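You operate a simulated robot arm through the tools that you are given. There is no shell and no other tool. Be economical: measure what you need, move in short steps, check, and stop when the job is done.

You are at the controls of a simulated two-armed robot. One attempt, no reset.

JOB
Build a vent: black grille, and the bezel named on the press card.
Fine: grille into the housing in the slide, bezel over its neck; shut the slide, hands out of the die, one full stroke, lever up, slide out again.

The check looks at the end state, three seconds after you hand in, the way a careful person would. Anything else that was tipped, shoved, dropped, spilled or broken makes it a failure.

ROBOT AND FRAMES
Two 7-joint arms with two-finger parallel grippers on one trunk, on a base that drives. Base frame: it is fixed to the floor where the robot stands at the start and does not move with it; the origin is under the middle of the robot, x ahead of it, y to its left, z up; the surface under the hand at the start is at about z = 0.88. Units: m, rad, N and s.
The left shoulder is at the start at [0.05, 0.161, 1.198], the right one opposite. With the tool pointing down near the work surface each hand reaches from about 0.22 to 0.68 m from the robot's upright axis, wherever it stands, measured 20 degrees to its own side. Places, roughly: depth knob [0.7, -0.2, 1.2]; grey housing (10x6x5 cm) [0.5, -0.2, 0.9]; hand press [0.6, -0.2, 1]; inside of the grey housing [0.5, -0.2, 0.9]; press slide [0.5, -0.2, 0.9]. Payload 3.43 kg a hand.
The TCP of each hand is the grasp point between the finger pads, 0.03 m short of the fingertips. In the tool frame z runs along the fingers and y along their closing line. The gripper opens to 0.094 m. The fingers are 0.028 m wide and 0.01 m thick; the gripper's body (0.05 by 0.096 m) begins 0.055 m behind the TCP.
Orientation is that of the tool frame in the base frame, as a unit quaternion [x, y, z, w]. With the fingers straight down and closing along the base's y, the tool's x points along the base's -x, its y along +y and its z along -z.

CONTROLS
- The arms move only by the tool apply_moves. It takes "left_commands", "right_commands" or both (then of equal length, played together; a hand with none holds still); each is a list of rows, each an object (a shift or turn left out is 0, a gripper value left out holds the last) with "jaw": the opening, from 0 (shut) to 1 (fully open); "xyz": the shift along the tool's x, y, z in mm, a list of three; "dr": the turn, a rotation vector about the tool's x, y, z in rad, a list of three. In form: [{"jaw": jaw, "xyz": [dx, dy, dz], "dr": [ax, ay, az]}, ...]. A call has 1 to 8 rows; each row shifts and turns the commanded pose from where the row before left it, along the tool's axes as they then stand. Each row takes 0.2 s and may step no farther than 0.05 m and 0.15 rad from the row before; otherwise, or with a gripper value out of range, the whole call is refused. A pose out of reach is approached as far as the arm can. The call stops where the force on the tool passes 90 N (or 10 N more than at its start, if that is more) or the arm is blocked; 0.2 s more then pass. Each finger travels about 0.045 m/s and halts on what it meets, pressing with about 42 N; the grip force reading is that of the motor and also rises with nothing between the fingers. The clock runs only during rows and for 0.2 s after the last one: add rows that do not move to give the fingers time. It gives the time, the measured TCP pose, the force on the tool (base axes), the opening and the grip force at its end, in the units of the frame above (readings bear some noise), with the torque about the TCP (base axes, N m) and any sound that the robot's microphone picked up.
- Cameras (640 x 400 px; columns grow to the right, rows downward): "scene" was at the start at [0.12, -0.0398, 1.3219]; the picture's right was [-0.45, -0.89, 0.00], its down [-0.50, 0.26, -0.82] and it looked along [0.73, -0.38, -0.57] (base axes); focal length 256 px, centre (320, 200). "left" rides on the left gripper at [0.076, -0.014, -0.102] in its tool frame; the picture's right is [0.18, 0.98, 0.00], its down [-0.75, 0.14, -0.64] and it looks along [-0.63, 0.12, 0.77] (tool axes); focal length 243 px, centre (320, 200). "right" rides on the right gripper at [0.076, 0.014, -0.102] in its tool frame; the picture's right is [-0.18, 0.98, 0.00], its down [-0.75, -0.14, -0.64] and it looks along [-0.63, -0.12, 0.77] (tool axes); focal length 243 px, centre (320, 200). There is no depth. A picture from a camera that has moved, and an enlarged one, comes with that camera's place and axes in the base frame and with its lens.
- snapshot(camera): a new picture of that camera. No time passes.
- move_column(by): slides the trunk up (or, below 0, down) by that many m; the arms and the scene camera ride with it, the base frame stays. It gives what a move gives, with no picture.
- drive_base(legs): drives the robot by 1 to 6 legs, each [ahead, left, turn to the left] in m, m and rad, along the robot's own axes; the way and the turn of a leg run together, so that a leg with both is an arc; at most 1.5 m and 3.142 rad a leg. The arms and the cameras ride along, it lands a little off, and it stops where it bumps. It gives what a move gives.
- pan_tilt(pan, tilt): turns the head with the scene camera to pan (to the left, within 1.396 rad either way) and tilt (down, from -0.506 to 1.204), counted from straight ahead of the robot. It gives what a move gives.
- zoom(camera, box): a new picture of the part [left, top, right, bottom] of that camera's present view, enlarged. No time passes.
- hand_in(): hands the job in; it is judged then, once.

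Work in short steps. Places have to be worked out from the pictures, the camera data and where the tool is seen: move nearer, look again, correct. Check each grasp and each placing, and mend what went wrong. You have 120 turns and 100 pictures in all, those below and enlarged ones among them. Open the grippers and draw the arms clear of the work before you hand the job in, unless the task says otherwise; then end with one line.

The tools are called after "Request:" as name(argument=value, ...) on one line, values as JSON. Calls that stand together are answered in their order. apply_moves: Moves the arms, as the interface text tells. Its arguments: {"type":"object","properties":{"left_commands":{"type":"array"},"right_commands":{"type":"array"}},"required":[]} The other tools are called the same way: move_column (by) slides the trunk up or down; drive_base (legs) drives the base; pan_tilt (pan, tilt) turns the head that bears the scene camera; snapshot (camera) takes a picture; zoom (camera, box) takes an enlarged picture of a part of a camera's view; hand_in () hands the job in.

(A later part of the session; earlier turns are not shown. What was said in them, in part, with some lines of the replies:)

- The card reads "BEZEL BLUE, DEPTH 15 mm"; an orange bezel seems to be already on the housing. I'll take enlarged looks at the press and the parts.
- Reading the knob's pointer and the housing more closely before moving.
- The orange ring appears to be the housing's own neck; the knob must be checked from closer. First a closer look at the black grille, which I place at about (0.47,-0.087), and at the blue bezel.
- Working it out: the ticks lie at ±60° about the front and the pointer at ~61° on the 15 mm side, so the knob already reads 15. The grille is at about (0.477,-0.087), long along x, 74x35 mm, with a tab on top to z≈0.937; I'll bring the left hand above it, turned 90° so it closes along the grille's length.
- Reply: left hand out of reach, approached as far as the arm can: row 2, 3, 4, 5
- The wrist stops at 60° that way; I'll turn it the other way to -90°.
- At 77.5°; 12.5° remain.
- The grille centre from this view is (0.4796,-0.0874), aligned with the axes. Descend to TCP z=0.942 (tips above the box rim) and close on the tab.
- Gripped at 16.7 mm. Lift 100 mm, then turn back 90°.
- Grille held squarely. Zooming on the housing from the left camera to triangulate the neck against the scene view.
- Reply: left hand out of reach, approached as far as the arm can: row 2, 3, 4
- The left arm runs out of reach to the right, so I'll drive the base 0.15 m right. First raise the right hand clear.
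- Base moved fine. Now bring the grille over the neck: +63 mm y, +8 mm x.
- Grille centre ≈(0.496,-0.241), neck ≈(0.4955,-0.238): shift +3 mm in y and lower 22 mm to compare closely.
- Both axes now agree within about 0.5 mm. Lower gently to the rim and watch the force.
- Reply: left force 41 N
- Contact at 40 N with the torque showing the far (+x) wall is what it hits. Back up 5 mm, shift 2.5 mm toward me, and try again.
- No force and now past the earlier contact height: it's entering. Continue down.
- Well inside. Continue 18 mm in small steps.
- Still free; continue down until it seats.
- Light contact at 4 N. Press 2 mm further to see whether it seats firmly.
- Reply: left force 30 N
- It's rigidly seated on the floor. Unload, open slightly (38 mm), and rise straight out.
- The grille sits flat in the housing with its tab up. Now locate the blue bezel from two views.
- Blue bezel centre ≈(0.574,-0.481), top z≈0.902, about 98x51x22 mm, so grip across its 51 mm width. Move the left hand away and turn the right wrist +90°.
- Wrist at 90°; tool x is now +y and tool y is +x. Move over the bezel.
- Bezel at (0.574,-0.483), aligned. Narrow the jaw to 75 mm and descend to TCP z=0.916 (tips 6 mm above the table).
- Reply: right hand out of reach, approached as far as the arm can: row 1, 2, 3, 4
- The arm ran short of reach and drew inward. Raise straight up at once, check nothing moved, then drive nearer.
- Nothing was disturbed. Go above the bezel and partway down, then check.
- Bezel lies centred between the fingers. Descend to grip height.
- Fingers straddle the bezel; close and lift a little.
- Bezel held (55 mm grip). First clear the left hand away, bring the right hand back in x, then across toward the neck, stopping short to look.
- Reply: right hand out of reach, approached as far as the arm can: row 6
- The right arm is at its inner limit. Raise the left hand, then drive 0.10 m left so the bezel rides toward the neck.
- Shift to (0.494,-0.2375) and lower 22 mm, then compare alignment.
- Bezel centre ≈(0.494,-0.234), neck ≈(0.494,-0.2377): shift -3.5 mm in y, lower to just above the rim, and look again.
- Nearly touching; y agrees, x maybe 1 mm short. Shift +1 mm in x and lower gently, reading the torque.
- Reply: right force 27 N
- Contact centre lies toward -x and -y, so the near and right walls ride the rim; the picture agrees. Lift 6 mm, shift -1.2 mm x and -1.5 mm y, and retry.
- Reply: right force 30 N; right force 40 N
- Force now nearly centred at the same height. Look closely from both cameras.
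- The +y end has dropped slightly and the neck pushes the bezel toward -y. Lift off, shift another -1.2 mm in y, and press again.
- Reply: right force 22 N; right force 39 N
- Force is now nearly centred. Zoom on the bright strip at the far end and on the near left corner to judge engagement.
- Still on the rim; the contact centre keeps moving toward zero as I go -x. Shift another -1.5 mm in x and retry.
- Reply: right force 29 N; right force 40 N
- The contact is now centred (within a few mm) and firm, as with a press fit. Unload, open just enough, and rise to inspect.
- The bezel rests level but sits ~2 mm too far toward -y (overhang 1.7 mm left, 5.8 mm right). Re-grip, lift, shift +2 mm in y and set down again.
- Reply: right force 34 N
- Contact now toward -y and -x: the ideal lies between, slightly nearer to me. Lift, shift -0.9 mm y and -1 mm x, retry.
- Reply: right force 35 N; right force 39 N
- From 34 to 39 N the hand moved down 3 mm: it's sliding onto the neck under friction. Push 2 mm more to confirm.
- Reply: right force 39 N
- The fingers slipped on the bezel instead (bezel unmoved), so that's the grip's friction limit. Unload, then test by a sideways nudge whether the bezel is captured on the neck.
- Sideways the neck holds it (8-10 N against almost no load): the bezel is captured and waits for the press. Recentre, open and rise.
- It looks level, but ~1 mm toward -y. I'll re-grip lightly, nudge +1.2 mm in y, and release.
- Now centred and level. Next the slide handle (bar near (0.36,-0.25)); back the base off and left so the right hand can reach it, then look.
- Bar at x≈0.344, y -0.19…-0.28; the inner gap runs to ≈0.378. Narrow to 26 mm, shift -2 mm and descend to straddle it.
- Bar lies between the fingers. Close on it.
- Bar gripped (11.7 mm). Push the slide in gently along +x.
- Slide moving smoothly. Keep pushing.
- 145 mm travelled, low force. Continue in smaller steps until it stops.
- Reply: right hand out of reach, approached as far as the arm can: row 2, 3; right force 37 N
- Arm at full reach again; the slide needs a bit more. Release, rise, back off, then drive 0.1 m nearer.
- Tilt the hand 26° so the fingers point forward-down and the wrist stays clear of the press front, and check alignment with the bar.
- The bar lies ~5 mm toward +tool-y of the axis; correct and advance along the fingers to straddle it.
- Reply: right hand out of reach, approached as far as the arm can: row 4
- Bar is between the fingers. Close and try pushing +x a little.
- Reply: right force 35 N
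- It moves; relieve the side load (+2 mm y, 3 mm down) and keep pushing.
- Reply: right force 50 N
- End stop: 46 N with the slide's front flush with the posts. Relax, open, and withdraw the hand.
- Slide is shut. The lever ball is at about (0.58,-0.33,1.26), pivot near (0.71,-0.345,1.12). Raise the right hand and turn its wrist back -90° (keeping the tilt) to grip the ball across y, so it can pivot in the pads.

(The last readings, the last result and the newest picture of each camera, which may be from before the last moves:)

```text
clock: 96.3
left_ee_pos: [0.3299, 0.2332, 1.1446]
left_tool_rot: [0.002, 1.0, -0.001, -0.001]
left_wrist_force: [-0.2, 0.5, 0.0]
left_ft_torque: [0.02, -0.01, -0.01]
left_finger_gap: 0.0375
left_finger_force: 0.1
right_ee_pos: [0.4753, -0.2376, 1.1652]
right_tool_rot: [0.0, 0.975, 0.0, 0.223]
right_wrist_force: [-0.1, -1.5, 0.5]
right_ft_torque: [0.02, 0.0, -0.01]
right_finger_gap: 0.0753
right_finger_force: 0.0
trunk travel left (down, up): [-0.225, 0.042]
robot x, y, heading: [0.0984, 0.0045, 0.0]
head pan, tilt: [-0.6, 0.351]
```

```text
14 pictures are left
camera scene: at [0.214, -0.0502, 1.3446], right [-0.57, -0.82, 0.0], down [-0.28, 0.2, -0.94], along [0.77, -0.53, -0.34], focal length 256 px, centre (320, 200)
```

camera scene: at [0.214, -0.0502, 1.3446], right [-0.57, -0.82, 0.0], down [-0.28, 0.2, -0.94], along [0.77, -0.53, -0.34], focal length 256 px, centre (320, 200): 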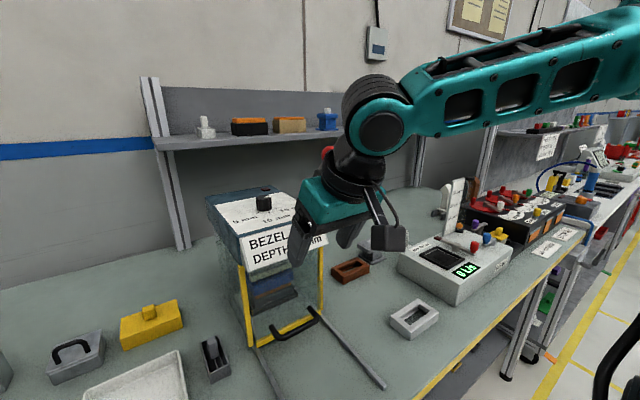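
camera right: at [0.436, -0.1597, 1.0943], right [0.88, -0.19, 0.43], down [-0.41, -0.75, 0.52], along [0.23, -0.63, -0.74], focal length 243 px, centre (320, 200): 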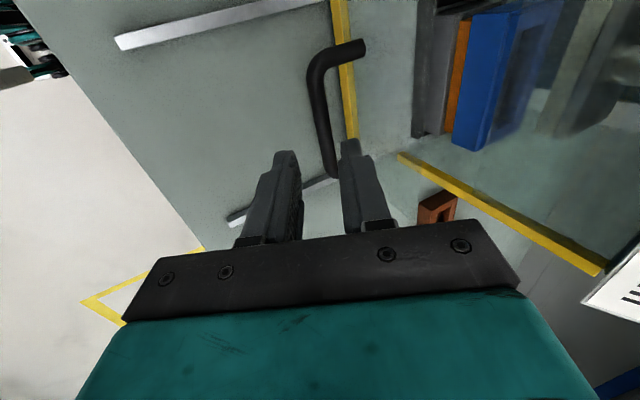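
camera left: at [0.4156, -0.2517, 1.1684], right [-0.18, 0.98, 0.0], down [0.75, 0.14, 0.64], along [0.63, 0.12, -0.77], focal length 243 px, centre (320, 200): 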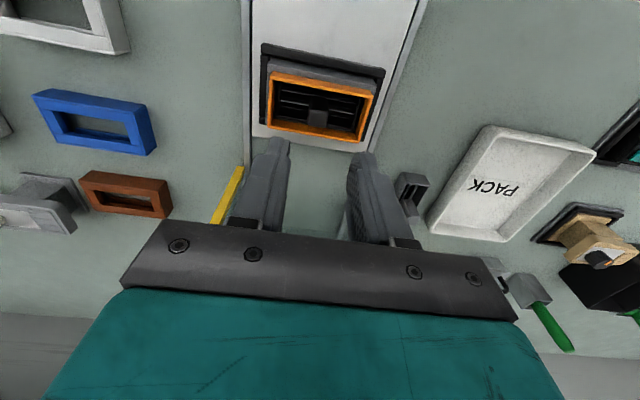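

Hand oriented right. Raise, shift right and forward to a point above the ball along the finger direction, then look with the wrist camera.

Request:
apply_moves(right_commands=[{"xyz": [-19.1, 0, -39.6]}, {"xyz": [-19.1, 0, -39.6]}, {"xyz": [-19.1, 0, -39.6]}, {"xyz": [-19.1, 0, -39.6]}, {"xyz": [0, -46, 0]}, {"xyz": [0, -46, 0]}, {"xyz": [-29.7, 0, 14.4]}, {"xyz": [-29.7, 0, 14.4]}])

Request:
snapshot(camera="right")

Request:
snapshot(camera="scene")

```text
clock: 98.2
left_ee_pos: [0.3287, 0.2392, 1.1462]
left_tool_rot: [-0.002, 1.0, -0.001, 0.0]
left_wrist_force: [-0.5, -0.2, 0.0]
left_ft_torque: [0.02, 0.04, 0.06]
left_finger_gap: 0.0375
left_finger_force: 0.1
right_ee_pos: [0.5425, -0.3226, 1.3399]
right_tool_rot: [-0.003, 0.975, 0.001, 0.223]
right_wrist_force: [-0.7, -0.2, -0.3]
right_ft_torque: [0.03, -0.02, -0.05]
right_finger_gap: 0.075
right_finger_force: 0.0
trunk travel left (down, up): [-0.225, 0.042]
robot x, y, heading: [0.0957, 0.0079, 0.005]
head pan, tilt: [-0.6, 0.351]
```

```text
13 pictures are left
camera right: at [0.431, -0.3077, 1.3987], right [0.16, 0.98, 0.08], down [0.4, -0.14, 0.91], along [0.9, -0.11, -0.42], focal length 243 px, centre (320, 200)
```

right: 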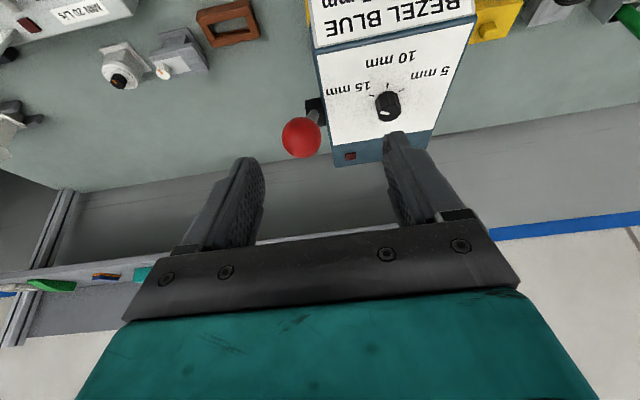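

```text
12 pictures are left
camera scene: at [0.2151, -0.0458, 1.3446], right [-0.56, -0.83, 0.0], down [-0.29, 0.19, -0.94], along [0.78, -0.53, -0.34], focal length 256 px, centre (320, 200)
```

scene: 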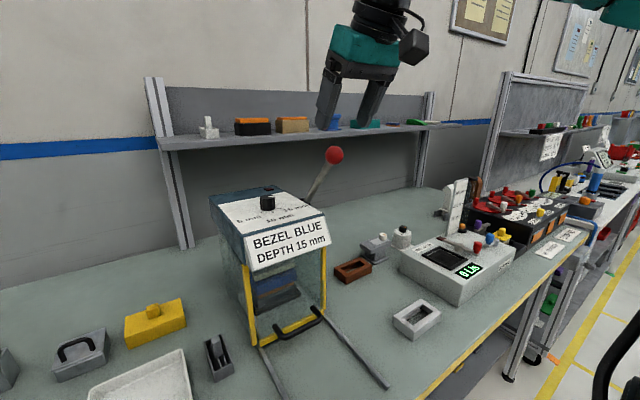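

Check the knob pointer once more from here while the view is clear; ball triangulates to (0.593,-0.336,1.262).

Request:
zoom(camera="right", box=[320, 50, 450, 170])

```text
3.33 times, centred on (385, 110) of right
camera zoom: at [0.431, -0.3077, 1.3987], right [0.16, 0.98, 0.08], down [0.4, -0.14, 0.91], along [0.9, -0.11, -0.42], focal length 809 px, centre (103, 500)
```

zoom: 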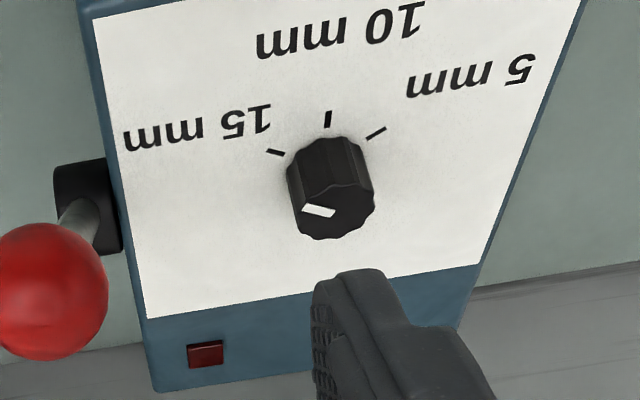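

Pointer is parallel to the 15 mm tick: set right. Now move down onto the ball and close.

Request:
apply_moves(right_commands=[{"xyz": [-11, -14, 0]}, {"xyz": [0, 0, 35]}, {"xyz": [0, 0, 35]}, {"xyz": [0, 0, 20]}, {}])

Request:
snapshot(camera="right")

```text
clock: 99.3
left_ee_pos: [0.3279, 0.2338, 1.1464]
left_tool_rot: [-0.001, 1.0, 0.0, 0.0]
left_wrist_force: [0.3, -0.1, -0.4]
left_ft_torque: [0.05, 0.03, 0.01]
left_finger_gap: 0.0376
left_finger_force: 0.0
right_ee_pos: [0.5907, -0.3457, 1.264]
right_tool_rot: [0.0, 0.975, 0.002, 0.224]
right_wrist_force: [-1.2, -1.6, -0.4]
right_ft_torque: [0.06, -0.04, 0.05]
right_finger_gap: 0.0754
right_finger_force: 0.0
trunk travel left (down, up): [-0.225, 0.042]
robot x, y, heading: [0.0966, 0.0015, -0.0]
head pan, tilt: [-0.6, 0.351]
```

```text
10 pictures are left
camera right: at [0.4783, -0.3295, 1.3229], right [0.17, 0.98, 0.08], down [0.4, -0.14, 0.91], along [0.9, -0.12, -0.42], focal length 243 px, centre (320, 200)
```

right: 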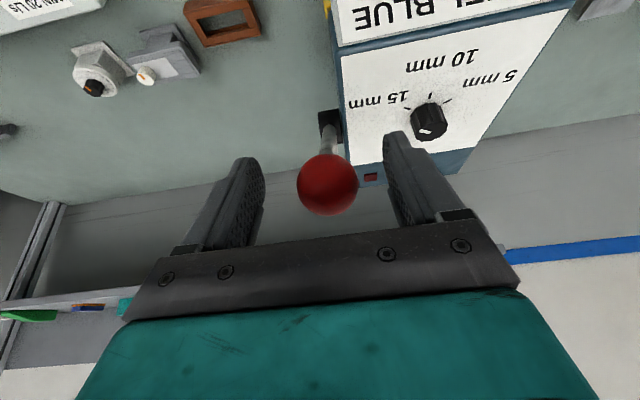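

Ball sits at the grasp point between the pads. Close.

Request:
apply_moves(right_commands=[{"jaw": 0.15}, {}, {}, {}])

```text
clock: 100.3
left_ee_pos: [0.3286, 0.2356, 1.1469]
left_tool_rot: [-0.001, 1.0, 0.001, 0.0]
left_wrist_force: [-0.3, 0.7, -0.2]
left_ft_torque: [0.01, 0.0, -0.02]
left_finger_gap: 0.0378
left_finger_force: 0.1
right_ee_pos: [0.5912, -0.3417, 1.2646]
right_tool_rot: [-0.001, 0.975, 0.0, 0.224]
right_wrist_force: [-6.6, -8.9, -0.1]
right_ft_torque: [-0.26, 0.61, -0.14]
right_finger_gap: 0.0354
right_finger_force: 44.0
trunk travel left (down, up): [-0.225, 0.042]
robot x, y, heading: [0.0958, 0.0077, 0.001]
head pan, tilt: [-0.6, 0.351]
```

Gripped (35 mm). With pivot ≈(0.715,1.11) and radius ≈0.197, I'll pull along the arc in steps, watching the force.

Request:
apply_moves(right_commands=[{"xyz": [12, 0, 3.5]}, {"xyz": [12, 0, 4]}, {"xyz": [11.6, 0, 4.2]}, {}])

```text
clock: 101.3
left_ee_pos: [0.3267, 0.2368, 1.1463]
left_tool_rot: [-0.003, 1.0, 0.002, 0.0]
left_wrist_force: [0.2, -0.5, -0.7]
left_ft_torque: [-0.02, 0.0, 0.02]
left_finger_gap: 0.0375
left_finger_force: 0.0
right_ee_pos: [0.5654, -0.3419, 1.2383]
right_tool_rot: [-0.001, 0.974, 0.001, 0.225]
right_wrist_force: [-5.9, -26.3, 14.1]
right_ft_torque: [0.08, -1.24, -0.46]
right_finger_gap: 0.0357
right_finger_force: 45.2
trunk travel left (down, up): [-0.225, 0.042]
robot x, y, heading: [0.0977, 0.0083, 0.006]
head pan, tilt: [-0.6, 0.351]
```

Follows well; ease the side load by -2 mm in y and go on.

Request:
apply_moves(right_commands=[{"xyz": [15, -2, 8.5]}, {"xyz": [15, 0, 8.5]}, {"xyz": [13, 0, 11]}, {"xyz": [13, 0, 11]}, {}])

```text
clock: 102.5
left_ee_pos: [0.3294, 0.2367, 1.1454]
left_tool_rot: [0.0, 1.0, 0.0, -0.001]
left_wrist_force: [0.8, 0.0, 0.2]
left_ft_torque: [0.01, 0.04, -0.06]
left_finger_gap: 0.0377
left_finger_force: 0.0
right_ee_pos: [0.5333, -0.3417, 1.1808]
right_tool_rot: [-0.002, 0.974, 0.003, 0.227]
right_wrist_force: [11.9, 4.8, 13.1]
right_ft_torque: [0.27, -1.5, 0.09]
right_finger_gap: 0.0356
right_finger_force: 45.3
trunk travel left (down, up): [-0.225, 0.042]
robot x, y, heading: [0.0969, -0.0004, 0.004]
head pan, tilt: [-0.6, 0.351]
```

Good tracking (≈20° left to horizontal). Continue.

Request:
apply_moves(right_commands=[{"xyz": [10, 0, 13.2]}, {"xyz": [10.5, 0, 13]}, {"xyz": [8, 0, 15]}, {"xyz": [8, 0, 15]}, {}])

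```text
clock: 103.8
left_ee_pos: [0.3255, 0.238, 1.1465]
left_tool_rot: [0.0, 1.0, 0.0, 0.002]
left_wrist_force: [-0.4, 0.7, -0.3]
left_ft_torque: [-0.01, 0.04, -0.06]
left_finger_gap: 0.0377
left_finger_force: 0.1
right_ee_pos: [0.5197, -0.3417, 1.1124]
right_tool_rot: [-0.001, 0.975, -0.001, 0.222]
right_wrist_force: [-21.4, -4.9, 13.9]
right_ft_torque: [0.05, -1.39, -0.06]
right_finger_gap: 0.0355
right_finger_force: 45.0
trunk travel left (down, up): [-0.225, 0.042]
robot x, y, heading: [0.0944, 0.0016, 0.0]
head pan, tilt: [-0.6, 0.351]
```

Lever wants the hand ~2 mm nearer; the pivot is a bit lower than assumed. Continue down with that correction.

Request:
apply_moves(right_commands=[{"xyz": [10, 0, 14]}, {"xyz": [8, 0, 15]}, {}])

```text
clock: 104.5
left_ee_pos: [0.3282, 0.2388, 1.1458]
left_tool_rot: [-0.002, 1.0, 0.001, 0.0]
left_wrist_force: [1.2, -0.8, -0.5]
left_ft_torque: [0.01, 0.01, 0.01]
left_finger_gap: 0.0374
left_finger_force: 0.1
right_ee_pos: [0.521, -0.3416, 1.0799]
right_tool_rot: [-0.001, 0.974, -0.001, 0.226]
right_wrist_force: [6.3, -19.3, 18.4]
right_ft_torque: [-0.03, -1.53, -0.15]
right_finger_gap: 0.0359
right_finger_force: 45.5
trunk travel left (down, up): [-0.225, 0.042]
robot x, y, heading: [0.0962, 0.0036, 0.004]
head pan, tilt: [-0.6, 0.351]
```

Light resistance still, about -9°. Continue the arc.

Request:
apply_moves(right_commands=[{"xyz": [4, -1, 16.5]}, {"xyz": [3, 0, 16.5]}, {}])

Request:
snapshot(camera="scene")

```text
clock: 105.3
left_ee_pos: [0.3193, 0.2388, 1.1488]
left_tool_rot: [-0.004, 1.0, 0.001, 0.004]
left_wrist_force: [0.0, 0.7, 0.4]
left_ft_torque: [0.02, 0.0, -0.02]
left_finger_gap: 0.0376
left_finger_force: 0.0
right_ee_pos: [0.5264, -0.3414, 1.0561]
right_tool_rot: [-0.001, 0.972, -0.003, 0.233]
right_wrist_force: [-31.9, -38.0, 64.8]
right_ft_torque: [-0.02, 0.26, -1.03]
right_finger_gap: 0.0361
right_finger_force: 44.8
trunk travel left (down, up): [-0.225, 0.042]
robot x, y, heading: [0.0917, 0.0054, 0.007]
head pan, tilt: [-0.6, 0.351]
```

```text
9 pictures are left
camera scene: at [0.2053, -0.0464, 1.3463], right [-0.56, -0.83, -0.01], down [-0.28, 0.19, -0.94], along [0.78, -0.52, -0.34], focal length 256 px, centre (320, 200)
```

scene: 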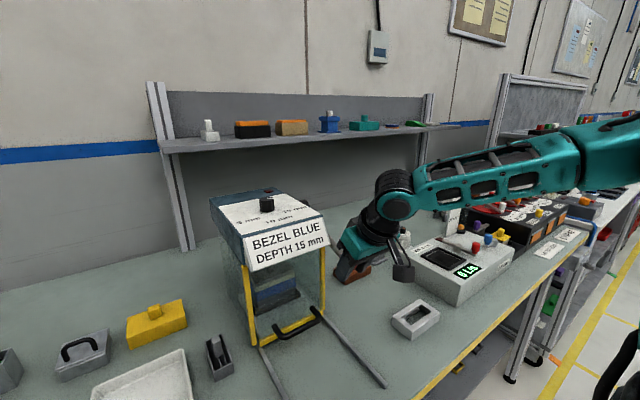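

Force has risen to 65 N — press load or end stop. Push a few mm more to tell.

Request:
apply_moves(right_commands=[{"xyz": [4, -3, 3]}, {"xyz": [0, 0, 5]}, {}])

```text
clock: 105.9
left_ee_pos: [0.321, 0.2408, 1.1453]
left_tool_rot: [-0.002, 1.0, -0.001, 0.004]
left_wrist_force: [0.0, 0.1, 1.0]
left_ft_torque: [-0.03, 0.02, -0.01]
left_finger_gap: 0.0377
left_finger_force: 0.0
right_ee_pos: [0.5264, -0.3421, 1.0542]
right_tool_rot: [-0.005, 0.971, -0.004, 0.24]
right_wrist_force: [-39.3, -8.0, 38.1]
right_ft_torque: [-0.07, 0.61, -0.04]
right_finger_gap: 0.0369
right_finger_force: 44.9
trunk travel left (down, up): [-0.225, 0.042]
robot x, y, heading: [0.0943, 0.0045, 0.006]
head pan, tilt: [-0.6, 0.351]
stopped in row 2 (right hand): the force on the tool passed its limit at 93 N (the readings are from after the stop); the commanded pose is now the measured one
```

Hit 93 N. Look inside the press to see the ram and bezel.

Request:
zoom(camera="scene", box=[230, 240, 340, 340])

```text
4.00 times, centred on (285, 290) of scene
camera zoom: at [0.2059, -0.044, 1.3449], right [-0.56, -0.83, 0.0], down [-0.28, 0.19, -0.94], along [0.78, -0.53, -0.34], focal length 1024 px, centre (460, -160)
```

zoom: 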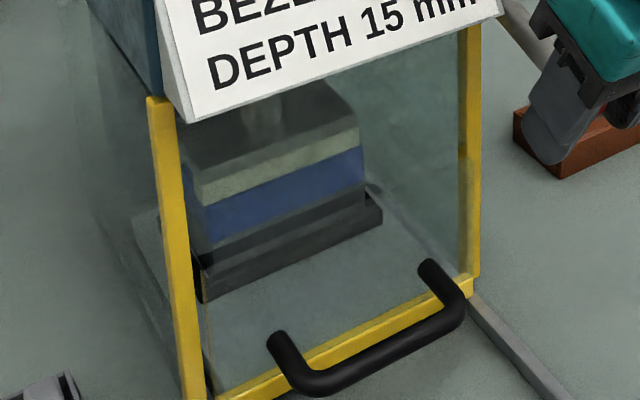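

The ram is on the bezel and no orange neck shows any more. One more tangential push to confirm it's the end of the stroke.

Request:
apply_moves(right_commands=[{"xyz": [4, 0, 2]}, {"xyz": [1.5, 0, 3]}, {}])

Request:
apply_moves(right_commands=[{"xyz": [1.5, 0, 3]}, {"xyz": [1, 0, 2]}, {}])

```text
clock: 106.7
left_ee_pos: [0.3203, 0.2412, 1.1485]
left_tool_rot: [-0.002, 1.0, -0.001, 0.006]
left_wrist_force: [1.1, 0.6, 1.3]
left_ft_torque: [-0.03, 0.01, 0.0]
left_finger_gap: 0.0376
left_finger_force: 0.0
right_ee_pos: [0.5268, -0.3419, 1.0532]
right_tool_rot: [-0.005, 0.969, -0.004, 0.248]
right_wrist_force: [-39.1, -19.6, 68.6]
right_ft_torque: [-0.37, -0.16, -0.49]
right_finger_gap: 0.0372
right_finger_force: 44.7
trunk travel left (down, up): [-0.225, 0.042]
robot x, y, heading: [0.0995, 0.0099, 0.007]
head pan, tilt: [-0.6, 0.351]
```

```text
clock: 107.5
left_ee_pos: [0.3242, 0.2406, 1.1456]
left_tool_rot: [-0.003, 1.0, 0.0, 0.002]
left_wrist_force: [0.3, -0.2, 0.0]
left_ft_torque: [0.0, 0.01, 0.01]
left_finger_gap: 0.0376
left_finger_force: 0.0
right_ee_pos: [0.5212, -0.3409, 1.027]
right_tool_rot: [-0.003, 0.975, 0.002, 0.221]
right_wrist_force: [-41.3, -0.7, -18.9]
right_ft_torque: [0.2, -0.51, -0.2]
right_finger_gap: 0.0176
right_finger_force: 2.9
trunk travel left (down, up): [-0.225, 0.042]
robot x, y, heading: [0.0978, 0.0017, 0.01]
head pan, tilt: [-0.6, 0.351]
```

The fingers slid off the ball. Look before doing anything.

Request:
snapshot(camera="right")

```text
7 pictures are left
camera right: at [0.4081, -0.3269, 1.0869], right [0.16, 0.98, 0.08], down [0.4, -0.14, 0.9], along [0.9, -0.11, -0.42], focal length 243 px, centre (320, 200)
```

right: 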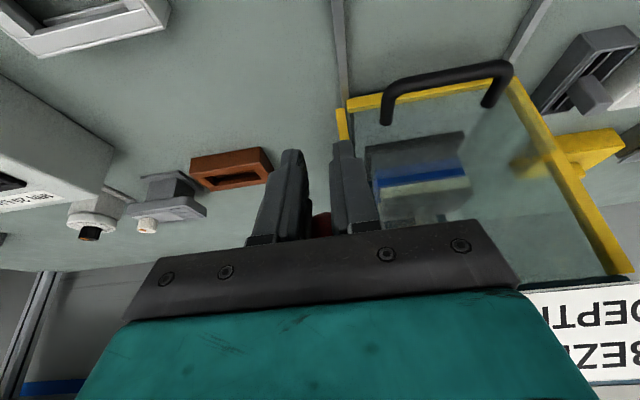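

The ball is still down, between the fingers near the palm. Open, shift back so the ball is at the grasp point, and re-grip.

Request:
apply_moves(right_commands=[{"jaw": 0.75}, {}, {}, {}])

Request:
snapshot(camera="right")

```text
clock: 108.5
left_ee_pos: [0.3273, 0.2401, 1.1454]
left_tool_rot: [-0.004, 1.0, -0.001, 0.0]
left_wrist_force: [0.2, -0.2, -0.4]
left_ft_torque: [0.01, -0.01, 0.02]
left_finger_gap: 0.0378
left_finger_force: 0.0
right_ee_pos: [0.5316, -0.3416, 1.0386]
right_tool_rot: [-0.005, 0.972, -0.001, 0.236]
right_wrist_force: [-0.1, 0.0, 0.1]
right_ft_torque: [0.01, 0.04, -0.01]
right_finger_gap: 0.0704
right_finger_force: 0.1
trunk travel left (down, up): [-0.225, 0.042]
robot x, y, heading: [0.0976, 0.0081, 0.013]
head pan, tilt: [-0.6, 0.351]
```

```text
6 pictures are left
camera right: at [0.4172, -0.3271, 1.0933], right [0.15, 0.98, 0.08], down [0.38, -0.13, 0.92], along [0.91, -0.11, -0.39], focal length 243 px, centre (320, 200)
```

right: 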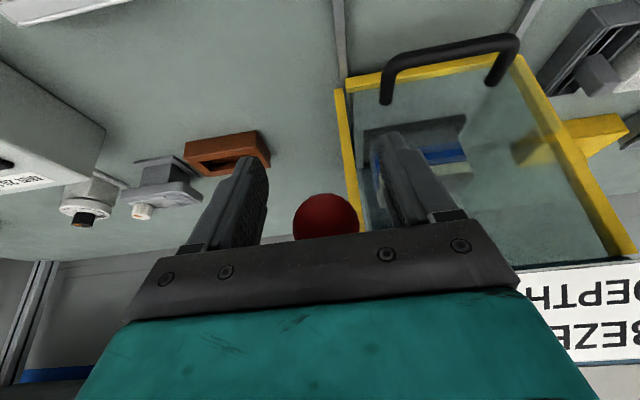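

Ball is at tool (-17,-1,-10) mm. Move there, grip, and verify the 35 mm gap.

Request:
apply_moves(right_commands=[{"xyz": [-8, 0, -5]}, {"xyz": [-8, 0, -5]}, {"jaw": 0.15}, {}, {}, {}])

```text
clock: 109.9
left_ee_pos: [0.3283, 0.2396, 1.1451]
left_tool_rot: [-0.003, 1.0, 0.0, 0.0]
left_wrist_force: [-0.5, 1.0, -0.3]
left_ft_torque: [0.0, 0.0, 0.0]
left_finger_gap: 0.0374
left_finger_force: 0.1
right_ee_pos: [0.5415, -0.3433, 1.053]
right_tool_rot: [-0.004, 0.972, 0.0, 0.235]
right_wrist_force: [2.3, 3.5, -1.5]
right_ft_torque: [-0.31, 0.07, -0.11]
right_finger_gap: 0.0353
right_finger_force: 45.0
trunk travel left (down, up): [-0.225, 0.042]
robot x, y, heading: [0.0979, 0.008, 0.012]
head pan, tilt: [-0.6, 0.351]
```

Good grip at (0.5415,1.053). One short tangential push to confirm the end stop.

Request:
apply_moves(right_commands=[{"xyz": [0, 0, 4]}, {"xyz": [0, 0, 4]}, {}])

```text
clock: 110.7
left_ee_pos: [0.3253, 0.2413, 1.1461]
left_tool_rot: [-0.003, 1.0, -0.001, 0.002]
left_wrist_force: [-0.1, 0.1, -0.1]
left_ft_torque: [0.0, -0.01, 0.03]
left_finger_gap: 0.0374
left_finger_force: 0.2
right_ee_pos: [0.5436, -0.3404, 1.0488]
right_tool_rot: [-0.004, 0.971, -0.002, 0.238]
right_wrist_force: [-12.0, -2.0, 24.0]
right_ft_torque: [0.0, 1.01, 0.0]
right_finger_gap: 0.0355
right_finger_force: 44.7
trunk travel left (down, up): [-0.225, 0.042]
robot x, y, heading: [0.0959, 0.005, 0.004]
head pan, tilt: [-0.6, 0.351]
```

Only 24 N so far; keep going along the arc.

Request:
apply_moves(right_commands=[{"xyz": [0, 0, 4]}, {"xyz": [0, 0, 4]}, {}])

```text
clock: 111.5
left_ee_pos: [0.3226, 0.2414, 1.1471]
left_tool_rot: [-0.003, 1.0, -0.001, 0.002]
left_wrist_force: [-0.1, 1.0, 1.1]
left_ft_torque: [-0.02, 0.02, -0.04]
left_finger_gap: 0.0376
left_finger_force: 0.0
right_ee_pos: [0.5465, -0.3418, 1.0437]
right_tool_rot: [-0.005, 0.971, -0.002, 0.241]
right_wrist_force: [-17.3, -7.8, 37.2]
right_ft_torque: [-0.01, -0.07, -0.03]
right_finger_gap: 0.0358
right_finger_force: 45.0
trunk travel left (down, up): [-0.225, 0.042]
robot x, y, heading: [0.0947, 0.0031, 0.009]
head pan, tilt: [-0.6, 0.351]
```

The grip is at its slip limit while the ball stays put (it didn't move between 65 and 93 N), so the lever is at its end stop. Now bring the lever up along the reverse arc.

Request:
apply_moves(right_commands=[{"xyz": [0, 0, -8]}, {"xyz": [0, 0, -18]}, {"xyz": [0, 0, -18]}, {"xyz": [-5.4, 0, -17]}, {"xyz": [-5.4, 0, -17]}, {}])

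Request:
apply_moves(right_commands=[{"xyz": [-8, 0, -12.8]}, {"xyz": [-8, 0, -12.8]}, {"xyz": [-10.8, 0, -12]}, {"xyz": [-10.8, 0, -12]}, {}])

```text
clock: 112.9
left_ee_pos: [0.335, 0.2403, 1.1437]
left_tool_rot: [-0.004, 1.0, -0.001, -0.004]
left_wrist_force: [-0.6, -0.4, 0.2]
left_ft_torque: [-0.01, -0.04, -0.02]
left_finger_gap: 0.0378
left_finger_force: 0.0
right_ee_pos: [0.5325, -0.3417, 1.1099]
right_tool_rot: [-0.005, 0.972, 0.0, 0.237]
right_wrist_force: [57.7, 1.0, -12.4]
right_ft_torque: [-0.02, 1.18, 0.18]
right_finger_gap: 0.0358
right_finger_force: 44.3
trunk travel left (down, up): [-0.225, 0.042]
robot x, y, heading: [0.0912, 0.0054, 0.008]
head pan, tilt: [-0.6, 0.351]
```

```text
clock: 114.1
left_ee_pos: [0.3295, 0.2404, 1.1456]
left_tool_rot: [-0.002, 1.0, 0.0, -0.002]
left_wrist_force: [0.3, -0.1, 0.2]
left_ft_torque: [-0.01, 0.03, 0.01]
left_finger_gap: 0.0377
left_finger_force: 0.1
right_ee_pos: [0.5344, -0.3417, 1.1743]
right_tool_rot: [-0.005, 0.972, -0.001, 0.233]
right_wrist_force: [12.1, 4.4, -8.9]
right_ft_torque: [0.19, 0.49, 0.25]
right_finger_gap: 0.0356
right_finger_force: 44.6
trunk travel left (down, up): [-0.225, 0.042]
robot x, y, heading: [0.0948, 0.0053, 0.006]
head pan, tilt: [-0.6, 0.351]
```

Lever coming up; continue to the top.

Request:
apply_moves(right_commands=[{"xyz": [-13.5, 0, -11.2]}, {"xyz": [-13.5, 0, -11.2]}, {"xyz": [-13.3, 0, -7.6]}, {"xyz": [-13.3, 0, -7.6]}, {}])

Request:
apply_moves(right_commands=[{"xyz": [-12, 0, -4]}, {"xyz": [-12, 0, -4]}, {"xyz": [-11, 0, -3.5]}, {}])

```text
clock: 115.3
left_ee_pos: [0.3274, 0.2407, 1.1464]
left_tool_rot: [-0.004, 1.0, -0.001, 0.0]
left_wrist_force: [-0.2, 0.3, 0.5]
left_ft_torque: [-0.03, -0.01, 0.0]
left_finger_gap: 0.0376
left_finger_force: 0.1
right_ee_pos: [0.5646, -0.341, 1.2352]
right_tool_rot: [-0.005, 0.972, -0.002, 0.237]
right_wrist_force: [-2.3, 0.9, -2.7]
right_ft_torque: [-0.2, 0.5, -0.02]
right_finger_gap: 0.0355
right_finger_force: 45.3
trunk travel left (down, up): [-0.225, 0.042]
robot x, y, heading: [0.1, 0.0091, 0.009]
head pan, tilt: [-0.6, 0.351]
```

```text
clock: 116.3
left_ee_pos: [0.3265, 0.24, 1.1446]
left_tool_rot: [-0.004, 1.0, 0.0, 0.001]
left_wrist_force: [-0.7, -0.2, -0.3]
left_ft_torque: [-0.01, -0.03, -0.01]
left_finger_gap: 0.0378
left_finger_force: 0.0
right_ee_pos: [0.5877, -0.342, 1.2589]
right_tool_rot: [-0.004, 0.972, -0.001, 0.235]
right_wrist_force: [-11.0, -0.3, -2.9]
right_ft_torque: [0.06, 1.39, -0.02]
right_finger_gap: 0.0352
right_finger_force: 44.6
trunk travel left (down, up): [-0.225, 0.042]
robot x, y, heading: [0.0951, 0.0048, 0.006]
head pan, tilt: [-0.6, 0.351]
```

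A few mm short of the starting place; push to the top stop.

Request:
apply_moves(right_commands=[{"xyz": [-5, 0, -2]}, {"xyz": [-4, 0, -1.5]}, {}])

```text
clock: 117.1
left_ee_pos: [0.3276, 0.241, 1.1465]
left_tool_rot: [-0.004, 1.0, 0.0, 0.0]
left_wrist_force: [0.6, -0.3, -0.4]
left_ft_torque: [-0.01, -0.03, -0.03]
left_finger_gap: 0.0377
left_finger_force: 0.1
right_ee_pos: [0.5956, -0.3412, 1.2651]
right_tool_rot: [-0.005, 0.972, -0.001, 0.235]
right_wrist_force: [-8.3, -1.4, -6.4]
right_ft_torque: [-0.06, 1.38, -0.05]
right_finger_gap: 0.0355
right_finger_force: 45.2
trunk travel left (down, up): [-0.225, 0.042]
robot x, y, heading: [0.0963, 0.0038, 0.002]
head pan, tilt: [-0.6, 0.351]
```

Lever is at (slightly past) its starting place. Release and withdraw upward along the fingers.

Request:
apply_moves(right_commands=[{"jaw": 0.8}, {}, {}, {"xyz": [0, 0, -30]}, {"xyz": [0, 0, -35]}, {"xyz": [0, 0, -35]}, {}])

Request:
snapshot(camera="scene")

```text
clock: 118.7
left_ee_pos: [0.3273, 0.2413, 1.1461]
left_tool_rot: [-0.004, 1.0, 0.0, 0.0]
left_wrist_force: [0.2, -0.4, -0.5]
left_ft_torque: [0.01, 0.0, 0.03]
left_finger_gap: 0.0375
left_finger_force: 0.0
right_ee_pos: [0.5504, -0.3405, 1.354]
right_tool_rot: [-0.004, 0.972, -0.002, 0.235]
right_wrist_force: [0.0, 0.9, -0.3]
right_ft_torque: [-0.01, 0.01, 0.03]
right_finger_gap: 0.0754
right_finger_force: 0.1
trunk travel left (down, up): [-0.225, 0.042]
robot x, y, heading: [0.0975, 0.0053, 0.01]
head pan, tilt: [-0.6, 0.351]
```

```text
5 pictures are left
camera scene: at [0.215, -0.0453, 1.3446], right [-0.56, -0.83, 0.0], down [-0.29, 0.19, -0.94], along [0.78, -0.52, -0.34], focal length 256 px, centre (320, 200)
```

scene: 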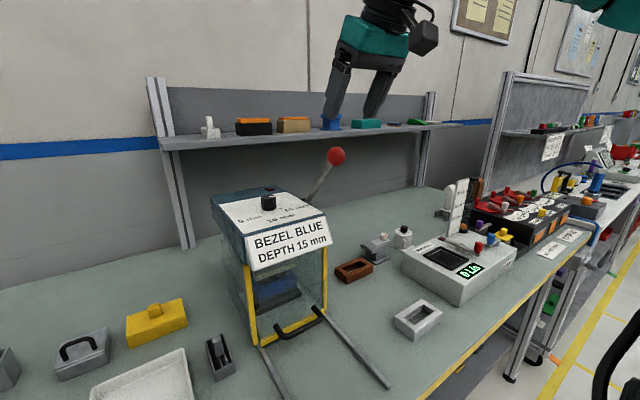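

Lever is up as before. Retrace: back, left, down, then turn the wrist +90° for the handle.

Request:
apply_moves(right_commands=[{"xyz": [32.9, 0, -16.9]}, {"xyz": [32.9, 0, -16.9]}, {"xyz": [0, 36, 0]}, {"xyz": [0, 36, 0]}, {"xyz": [0, 36, 0]}, {"xyz": [21.6, 0, 42]}, {"xyz": [21.6, 0, 42]}, {"jaw": 0.28, "xyz": [21.6, 0, 42]}])

Request:
apply_moves(right_commands=[{"xyz": [21.6, 0, 42]}, {"dr": [0, 0, 0.143]}, {"dr": [0, 0, 0.143]}, {"dr": [0, 0, 0.143]}, {"dr": [0, 0, 0.143]}, {"dr": [0, 0, 0.143]}, {"dr": [0, 0, 0.143]}, {"dr": [0, 0, 0.143]}])

Request:
apply_moves(right_commands=[{"dr": [0, 0, 0.143]}, {"dr": [0, 0, 0.143]}, {"dr": [0, 0, 0.143]}, {"dr": [0, 0, 0.141]}, {}])

```text
clock: 120.5
left_ee_pos: [0.3275, 0.2402, 1.1451]
left_tool_rot: [-0.003, 1.0, 0.0, -0.001]
left_wrist_force: [-0.2, 0.5, -0.1]
left_ft_torque: [0.02, 0.01, -0.01]
left_finger_gap: 0.0376
left_finger_force: 0.1
right_ee_pos: [0.4752, -0.2354, 1.2116]
right_tool_rot: [-0.003, 0.972, -0.001, 0.236]
right_wrist_force: [-0.5, 0.5, 0.3]
right_ft_torque: [-0.02, 0.03, 0.0]
right_finger_gap: 0.0407
right_finger_force: 0.0
trunk travel left (down, up): [-0.225, 0.042]
robot x, y, heading: [0.0954, 0.0068, 0.009]
head pan, tilt: [-0.6, 0.351]
```

```text
clock: 122.3
left_ee_pos: [0.3278, 0.2402, 1.1458]
left_tool_rot: [-0.003, 1.0, -0.001, 0.0]
left_wrist_force: [-0.2, 0.2, -0.3]
left_ft_torque: [0.02, 0.02, -0.01]
left_finger_gap: 0.0375
left_finger_force: 0.0
right_ee_pos: [0.4744, -0.2342, 1.1652]
right_tool_rot: [0.464, 0.854, 0.111, 0.207]
right_wrist_force: [0.8, -0.4, 0.7]
right_ft_torque: [-0.03, 0.01, 0.0]
right_finger_gap: 0.0264
right_finger_force: 0.1
trunk travel left (down, up): [-0.225, 0.042]
robot x, y, heading: [0.098, 0.0061, 0.005]
head pan, tilt: [-0.6, 0.351]
```

```text
clock: 123.5
left_ee_pos: [0.327, 0.2409, 1.1452]
left_tool_rot: [-0.004, 1.0, 0.0, 0.0]
left_wrist_force: [-0.8, 0.3, -0.6]
left_ft_torque: [0.0, -0.01, 0.0]
left_finger_gap: 0.0372
left_finger_force: 0.1
right_ee_pos: [0.4745, -0.2347, 1.1652]
right_tool_rot: [0.684, 0.69, 0.166, 0.167]
right_wrist_force: [-0.4, 0.2, 0.5]
right_ft_torque: [0.01, -0.01, 0.0]
right_finger_gap: 0.0261
right_finger_force: 0.0
trunk travel left (down, up): [-0.225, 0.042]
robot x, y, heading: [0.0997, 0.0076, 0.011]
head pan, tilt: [-0.6, 0.351]
```

Move down to the approach point in line with the bar and check with the wrist camera.

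Request:
apply_moves(right_commands=[{"xyz": [0, -12.2, 39.4]}, {"xyz": [0, -12.2, 39.4]}, {"xyz": [0, -12.2, 39.4]}, {"xyz": [0, 0, 35]}, {}])

Request:
snapshot(camera="right")

```text
clock: 124.7
left_ee_pos: [0.3272, 0.2403, 1.1455]
left_tool_rot: [-0.003, 1.0, 0.0, 0.0]
left_wrist_force: [1.0, 0.4, -0.1]
left_ft_torque: [0.0, 0.06, -0.01]
left_finger_gap: 0.0374
left_finger_force: 0.1
right_ee_pos: [0.5141, -0.2325, 1.0136]
right_tool_rot: [0.683, 0.691, 0.165, 0.168]
right_wrist_force: [-0.8, -0.4, 0.4]
right_ft_torque: [0.01, 0.02, 0.0]
right_finger_gap: 0.0263
right_finger_force: 0.1
trunk travel left (down, up): [-0.225, 0.042]
robot x, y, heading: [0.097, 0.0063, 0.006]
head pan, tilt: [-0.6, 0.351]
```

```text
4 pictures are left
camera right: at [0.4792, -0.1552, 1.1099], right [0.87, -0.18, 0.45], down [-0.41, -0.75, 0.51], along [0.25, -0.63, -0.73], focal length 243 px, centre (320, 200)
```

right: 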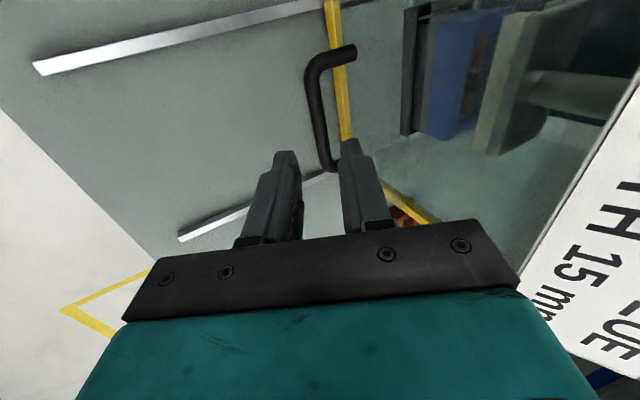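

Bar is on the finger axis. Advance ~66 mm, grip.

Request:
apply_moves(right_commands=[{"xyz": [0, 1.5, 33]}, {"xyz": [0, 0, 20]}, {"xyz": [0, 0, 13]}, {}, {"jaw": 0.05}, {}, {}, {}])

```text
clock: 126.5
left_ee_pos: [0.3266, 0.2411, 1.1458]
left_tool_rot: [-0.003, 1.0, 0.0, 0.0]
left_wrist_force: [-0.3, -0.3, 1.4]
left_ft_torque: [0.01, 0.0, 0.03]
left_finger_gap: 0.0376
left_finger_force: 0.0
right_ee_pos: [0.5444, -0.233, 0.9534]
right_tool_rot: [0.685, 0.69, 0.165, 0.166]
right_wrist_force: [-6.9, 2.8, -5.5]
right_ft_torque: [0.4, 0.23, -0.96]
right_finger_gap: 0.0118
right_finger_force: 44.6
trunk travel left (down, up): [-0.225, 0.042]
robot x, y, heading: [0.0961, 0.0037, 0.007]
head pan, tilt: [-0.6, 0.351]
```

Bar gripped. Pull the slide out along -x.

Request:
apply_moves(right_commands=[{"xyz": [0, -5.3, -2.7]}, {"xyz": [0, -10.7, -5.5]}, {"xyz": [0, -10.7, -5.5]}, {"xyz": [0, -10.7, -5.5]}, {"xyz": [0, -10.7, -5.5]}, {"xyz": [0, -10.7, -5.5]}, {}])

Request:
apply_moves(right_commands=[{"xyz": [0, -10.7, -5.5]}, {"xyz": [0, -10.7, -5.5]}, {"xyz": [0, -10.7, -5.5]}, {"xyz": [0, -10.7, -5.5]}, {"xyz": [0, -10.7, -5.5]}, {}])

```text
clock: 128.1
left_ee_pos: [0.3287, 0.2416, 1.1443]
left_tool_rot: [-0.004, 1.0, -0.001, -0.001]
left_wrist_force: [0.6, 0.7, -0.3]
left_ft_torque: [0.0, 0.0, 0.03]
left_finger_gap: 0.0374
left_finger_force: 0.0
right_ee_pos: [0.4789, -0.2352, 0.9561]
right_tool_rot: [0.683, 0.693, 0.167, 0.16]
right_wrist_force: [-2.3, 23.6, -34.3]
right_ft_torque: [1.36, 0.47, -0.71]
right_finger_gap: 0.0117
right_finger_force: 45.1
right hand out of reach, approached as far as the arm can: row 5
trunk travel left (down, up): [-0.225, 0.042]
robot x, y, heading: [0.0981, 0.0056, 0.011]
head pan, tilt: [-0.6, 0.351]
```

```text
clock: 129.5
left_ee_pos: [0.3267, 0.2394, 1.1449]
left_tool_rot: [-0.003, 1.0, 0.0, -0.001]
left_wrist_force: [-0.4, 0.2, 0.1]
left_ft_torque: [-0.02, 0.0, 0.02]
left_finger_gap: 0.0376
left_finger_force: 0.0
right_ee_pos: [0.4429, -0.2491, 0.952]
right_tool_rot: [0.683, 0.691, 0.166, 0.166]
right_wrist_force: [-0.5, 0.2, 0.3]
right_ft_torque: [0.03, -0.03, -0.03]
right_finger_gap: 0.0048
right_finger_force: 0.1
right hand out of reach, approached as far as the arm can: row 1, 3, 4, 5
trunk travel left (down, up): [-0.225, 0.042]
robot x, y, heading: [0.0958, 0.0058, 0.015]
head pan, tilt: [-0.6, 0.351]
```

The arm hit its limit and slid off the bar. Raise, untilt, back the base 0.1 m and regrip upright.

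Request:
apply_moves(right_commands=[{"jaw": 0.28, "xyz": [0, 13.7, -26.7]}, {"xyz": [0, 13.7, -26.7]}, {"dr": [0.119, 0, 0]}, {"dr": [0.119, 0, 0]}, {"dr": [0.119, 0, 0]}, {"dr": [0.118, 0, 0]}, {}])

Request:
drive_base(legs=[[-0.1, 0, 0]])

Request:
snapshot(camera="right")

```text
clock: 131.1
left_ee_pos: [0.3255, 0.2404, 1.145]
left_tool_rot: [-0.004, 1.0, 0.001, 0.001]
left_wrist_force: [0.1, -0.6, 0.0]
left_ft_torque: [-0.04, -0.03, 0.03]
left_finger_gap: 0.0375
left_finger_force: 0.1
right_ee_pos: [0.4557, -0.2495, 1.0103]
right_tool_rot: [0.704, 0.71, -0.002, 0.002]
right_wrist_force: [-0.1, 1.1, 0.3]
right_ft_torque: [-0.01, -0.02, -0.02]
right_finger_gap: 0.0262
right_finger_force: 0.1
right hand out of reach, approached as far as the arm can: row 1, 2
trunk travel left (down, up): [-0.225, 0.042]
robot x, y, heading: [0.0955, 0.0043, 0.009]
head pan, tilt: [-0.6, 0.351]
```

```text
clock: 132.2
left_ee_pos: [0.2285, 0.2389, 1.1452]
left_tool_rot: [-0.003, 1.0, 0.0, 0.0]
left_wrist_force: [-0.1, 0.5, 0.5]
left_ft_torque: [-0.01, -0.01, 0.01]
left_finger_gap: 0.0377
left_finger_force: 0.0
right_ee_pos: [0.3546, -0.2497, 1.0104]
right_tool_rot: [0.705, 0.709, -0.001, 0.002]
right_wrist_force: [-0.3, -0.6, 0.6]
right_ft_torque: [0.01, -0.03, 0.0]
right_finger_gap: 0.0261
right_finger_force: 0.0
trunk travel left (down, up): [-0.225, 0.042]
robot x, y, heading: [-0.004, 0.0059, 0.007]
head pan, tilt: [-0.6, 0.351]
```

```text
3 pictures are left
camera right: at [0.3684, -0.1731, 1.113], right [0.98, -0.18, 0.0], down [-0.14, -0.75, 0.65], along [-0.11, -0.64, -0.76], focal length 243 px, centre (320, 200)
```

right: 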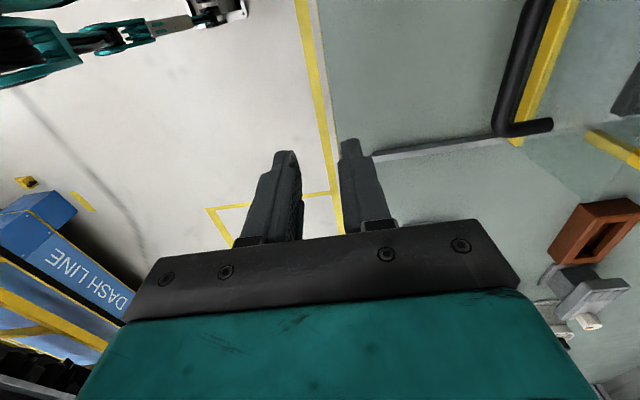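

Bar now at x≈0.495, y centre ≈-0.24. Drive 0.03 m forward for reach, move above it, and check.

Request:
drive_base(legs=[[0.03, 0, 0]])

Request:
apply_moves(right_commands=[{"jaw": 0.31, "xyz": [4, 37, 0]}, {"xyz": [4, 37, 0]}, {"xyz": [0, 36, 0]}, {}])

Request:
snapshot(camera="right")

```text
clock: 133.1
left_ee_pos: [0.2585, 0.239, 1.1457]
left_tool_rot: [-0.002, 1.0, 0.0, -0.001]
left_wrist_force: [0.5, 1.1, -0.3]
left_ft_torque: [0.02, 0.03, -0.02]
left_finger_gap: 0.0375
left_finger_force: 0.1
right_ee_pos: [0.385, -0.2503, 1.0099]
right_tool_rot: [0.704, 0.71, -0.002, 0.002]
right_wrist_force: [-0.3, -0.6, -0.1]
right_ft_torque: [-0.05, 0.07, -0.04]
right_finger_gap: 0.0262
right_finger_force: 0.0
trunk travel left (down, up): [-0.225, 0.042]
robot x, y, heading: [0.0255, 0.0082, 0.005]
head pan, tilt: [-0.6, 0.351]
```

```text
clock: 134.1
left_ee_pos: [0.2578, 0.2395, 1.1453]
left_tool_rot: [-0.002, 1.0, 0.001, 0.0]
left_wrist_force: [-0.3, -0.4, -0.3]
left_ft_torque: [0.06, 0.01, -0.02]
left_finger_gap: 0.0377
left_finger_force: 0.1
right_ee_pos: [0.4948, -0.2423, 1.0113]
right_tool_rot: [0.705, 0.709, -0.002, 0.002]
right_wrist_force: [0.4, -0.1, -0.3]
right_ft_torque: [0.0, -0.01, -0.03]
right_finger_gap: 0.0289
right_finger_force: 0.1
trunk travel left (down, up): [-0.225, 0.042]
robot x, y, heading: [0.0256, 0.0027, 0.008]
head pan, tilt: [-0.6, 0.351]
```

```text
2 pictures are left
camera right: at [0.5081, -0.1638, 1.1128], right [0.98, -0.18, 0.0], down [-0.14, -0.75, 0.65], along [-0.11, -0.64, -0.76], focal length 243 px, centre (320, 200)
```

right: 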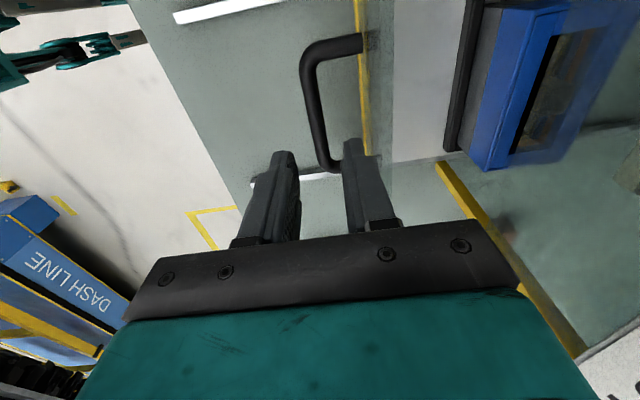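

Aligned with the bar; the bezel now sits down on the housing. Descend, grip.

Request:
apply_moves(right_commands=[{"xyz": [0, -1.5, 30]}, {"xyz": [0, 0, 25]}, {"xyz": [0, 0, 17]}, {}, {"jaw": 0.05}, {}, {}, {}])

```text
clock: 135.9
left_ee_pos: [0.2571, 0.2398, 1.1457]
left_tool_rot: [-0.003, 1.0, 0.0, 0.0]
left_wrist_force: [0.3, -0.3, 0.4]
left_ft_torque: [-0.01, -0.02, 0.01]
left_finger_gap: 0.0376
left_finger_force: 0.1
right_ee_pos: [0.4913, -0.2411, 0.9375]
right_tool_rot: [0.705, 0.709, -0.002, 0.001]
right_wrist_force: [1.0, 1.6, -3.7]
right_ft_torque: [-0.11, 0.0, -0.89]
right_finger_gap: 0.0115
right_finger_force: 45.2
trunk travel left (down, up): [-0.225, 0.042]
robot x, y, heading: [0.0289, 0.0059, 0.011]
head pan, tilt: [-0.6, 0.351]
```

Gripped. Pull straight out along -x (about 147 mm to go).

Request:
apply_moves(right_commands=[{"xyz": [0, -6, 0]}, {"xyz": [0, -12, 0]}, {"xyz": [0, -12, 0]}, {"xyz": [0, -12, 0]}, {"xyz": [0, -12, 0]}, {"xyz": [0, -12, 0]}, {}])

Request:
apply_moves(right_commands=[{"xyz": [0, -12, 0]}, {"xyz": [0, -12, 0]}, {"xyz": [0, -12, 0]}, {"xyz": [0, -12, 0]}, {"xyz": [0, -12, 0]}, {}])

```text
clock: 137.5
left_ee_pos: [0.2582, 0.2402, 1.1447]
left_tool_rot: [-0.003, 1.0, -0.001, -0.001]
left_wrist_force: [0.8, -0.4, -0.4]
left_ft_torque: [-0.02, 0.02, -0.02]
left_finger_gap: 0.0373
left_finger_force: 0.0
right_ee_pos: [0.4281, -0.2415, 0.9386]
right_tool_rot: [0.705, 0.71, -0.002, 0.001]
right_wrist_force: [-1.9, 12.4, -11.8]
right_ft_torque: [0.54, -0.07, -0.75]
right_finger_gap: 0.0118
right_finger_force: 45.2
trunk travel left (down, up): [-0.225, 0.042]
robot x, y, heading: [0.025, 0.0073, 0.004]
head pan, tilt: [-0.6, 0.351]
```

```text
clock: 138.9
left_ee_pos: [0.2579, 0.2394, 1.1455]
left_tool_rot: [-0.003, 1.0, -0.002, 0.0]
left_wrist_force: [-0.1, -0.1, 0.7]
left_ft_torque: [0.01, 0.04, 0.02]
left_finger_gap: 0.0373
left_finger_force: 0.0
right_ee_pos: [0.3664, -0.241, 0.9378]
right_tool_rot: [0.704, 0.71, -0.001, 0.001]
right_wrist_force: [-1.0, 16.1, -12.4]
right_ft_torque: [0.39, 0.02, -0.73]
right_finger_gap: 0.0115
right_finger_force: 44.8
trunk travel left (down, up): [-0.225, 0.042]
robot x, y, heading: [0.025, 0.0002, 0.008]
head pan, tilt: [-0.6, 0.351]
```

Continue to the original out position (x≈0.344), gently for the end stop.

Request:
apply_moves(right_commands=[{"xyz": [0, -8, 0]}, {"xyz": [0, -8, 0]}, {"xyz": [0, -5, 0]}, {}])

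Request:
apply_moves(right_commands=[{"xyz": [0, -3, 0]}, {"xyz": [0, -3, 0]}, {}])

```text
clock: 139.9
left_ee_pos: [0.258, 0.2411, 1.1456]
left_tool_rot: [-0.003, 1.0, -0.001, -0.001]
left_wrist_force: [0.4, -0.1, 0.3]
left_ft_torque: [0.0, 0.0, 0.0]
left_finger_gap: 0.0379
left_finger_force: 0.0
right_ee_pos: [0.3459, -0.2411, 0.9376]
right_tool_rot: [0.704, 0.71, -0.001, -0.001]
right_wrist_force: [0.7, 21.7, -25.2]
right_ft_torque: [-0.18, 0.03, -0.75]
right_finger_gap: 0.0117
right_finger_force: 45.2
trunk travel left (down, up): [-0.225, 0.042]
robot x, y, heading: [0.0247, 0.0055, 0.002]
head pan, tilt: [-0.6, 0.351]
```

```text
clock: 140.7
left_ee_pos: [0.2596, 0.2404, 1.1451]
left_tool_rot: [-0.003, 1.0, -0.001, -0.001]
left_wrist_force: [-0.1, -0.8, -0.7]
left_ft_torque: [0.01, 0.0, -0.03]
left_finger_gap: 0.0374
left_finger_force: 0.2
right_ee_pos: [0.3457, -0.2414, 0.9383]
right_tool_rot: [0.704, 0.71, 0.001, 0.001]
right_wrist_force: [18.3, 19.3, -23.0]
right_ft_torque: [-0.4, -0.12, -0.83]
right_finger_gap: 0.0116
right_finger_force: 44.8
trunk travel left (down, up): [-0.225, 0.042]
robot x, y, heading: [0.0286, 0.0037, 0.007]
head pan, tilt: [-0.6, 0.351]
```

Out stop reached. Relax, open, and rise straight up clear of the handle.

Request:
apply_moves(right_commands=[{"xyz": [0, 4, 0]}, {"jaw": 0.29}, {}, {}, {"xyz": [0, 0, -30]}, {"xyz": [0, 0, -40]}, {"xyz": [0, 0, -40]}, {"xyz": [-40, 0, -20]}])

Request:
apply_moves(left_commands=[{"jaw": 1}, {}, {}, {}], right_commands=[{"jaw": 1, "xyz": [-45, 0, 0]}, {"xyz": [-45, 0, 0]}, {"xyz": [-40, 0, 0]}, {}])

Request:
pan_tilt(pan=-0.5, tilt=0.7)

Request:
zoom(camera="scene", box=[210, 0, 450, 270])

```text
clock: 142.5
left_ee_pos: [0.257, 0.2389, 1.1463]
left_tool_rot: [-0.002, 1.0, 0.0, 0.0]
left_wrist_force: [0.1, -0.5, -0.1]
left_ft_torque: [0.01, 0.01, -0.01]
left_finger_gap: 0.0375
left_finger_force: 0.1
right_ee_pos: [0.3444, -0.2835, 1.0673]
right_tool_rot: [0.704, 0.71, -0.001, 0.001]
right_wrist_force: [-0.9, 0.2, 0.1]
right_ft_torque: [0.04, 0.02, 0.03]
right_finger_gap: 0.0275
right_finger_force: 0.1
trunk travel left (down, up): [-0.225, 0.042]
robot x, y, heading: [0.0215, 0.0038, 0.005]
head pan, tilt: [-0.6, 0.351]
```

```text
clock: 143.5
left_ee_pos: [0.2566, 0.2403, 1.1452]
left_tool_rot: [-0.002, 1.0, 0.0, 0.0]
left_wrist_force: [0.5, 0.4, 0.6]
left_ft_torque: [0.0, 0.01, 0.01]
left_finger_gap: 0.0939
left_finger_force: 0.1
right_ee_pos: [0.347, -0.4137, 1.0692]
right_tool_rot: [0.705, 0.71, -0.002, 0.002]
right_wrist_force: [0.5, -0.2, 0.5]
right_ft_torque: [0.0, 0.0, 0.05]
right_finger_gap: 0.0939
right_finger_force: 0.0
trunk travel left (down, up): [-0.225, 0.042]
robot x, y, heading: [0.0242, 0.0053, 0.004]
head pan, tilt: [-0.6, 0.351]
```

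```text
clock: 144.3
left_ee_pos: [0.2572, 0.2396, 1.1455]
left_tool_rot: [-0.002, 1.0, 0.001, 0.0]
left_wrist_force: [-0.3, 0.8, -0.9]
left_ft_torque: [0.0, 0.02, 0.02]
left_finger_gap: 0.0938
left_finger_force: 0.1
right_ee_pos: [0.3466, -0.4136, 1.0698]
right_tool_rot: [0.704, 0.71, -0.002, 0.002]
right_wrist_force: [0.5, 0.4, 0.7]
right_ft_torque: [0.03, 0.02, 0.01]
right_finger_gap: 0.0941
right_finger_force: 0.1
trunk travel left (down, up): [-0.225, 0.042]
robot x, y, heading: [0.0262, 0.0064, 0.008]
head pan, tilt: [-0.499, 0.7]
```

```text
1.48 times, centred on (330, 135) of scene
camera zoom: at [0.1418, -0.034, 1.3133], right [-0.47, -0.88, 0.0], down [-0.57, 0.3, -0.77], along [0.67, -0.36, -0.64], focal length 379 px, centre (305, 296)
```

zoom: 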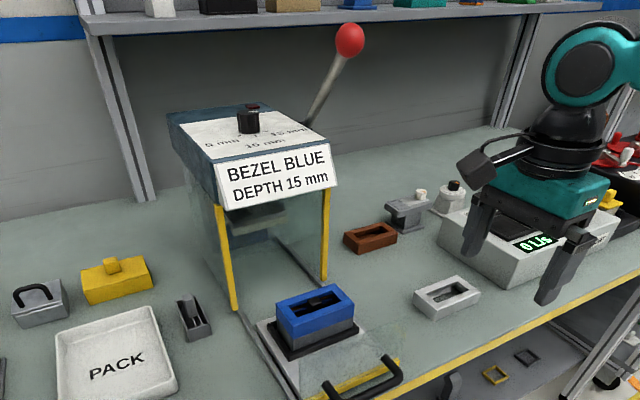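

Everything is in place; a last close look at the seated bezel.

Request:
zoom(camera="scene", box=[295, 170, 375, 235])

```text
6.15 times, centred on (335, 202) of scene
camera zoom: at [0.1418, -0.034, 1.3133], right [-0.47, -0.88, 0.0], down [-0.57, 0.3, -0.77], along [0.67, -0.36, -0.64], focal length 1575 px, centre (228, 185)
```

zoom: 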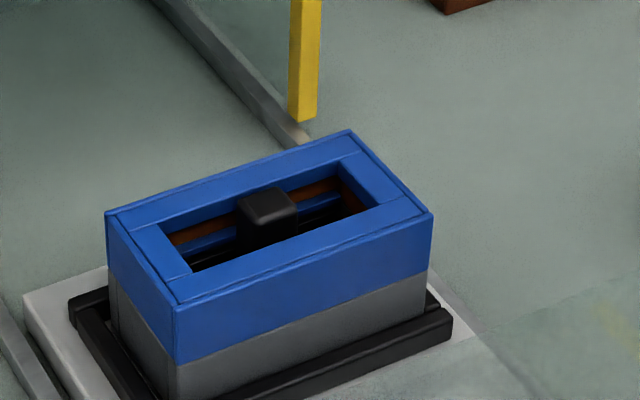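

The bezel sits level and flush on the housing with the black grille inside; the slide is out, the lever up, the hands clear and open. Handing in.

Request:
hand_in()

```text
The job is handed in.
```

The vent is built and handed in: the black grille is in the housing and the blue bezel is pressed on flush at the 15 mm setting. The slide is out, the lever is up, and both hands are open and clear; I saw nothing else moved in the last views.
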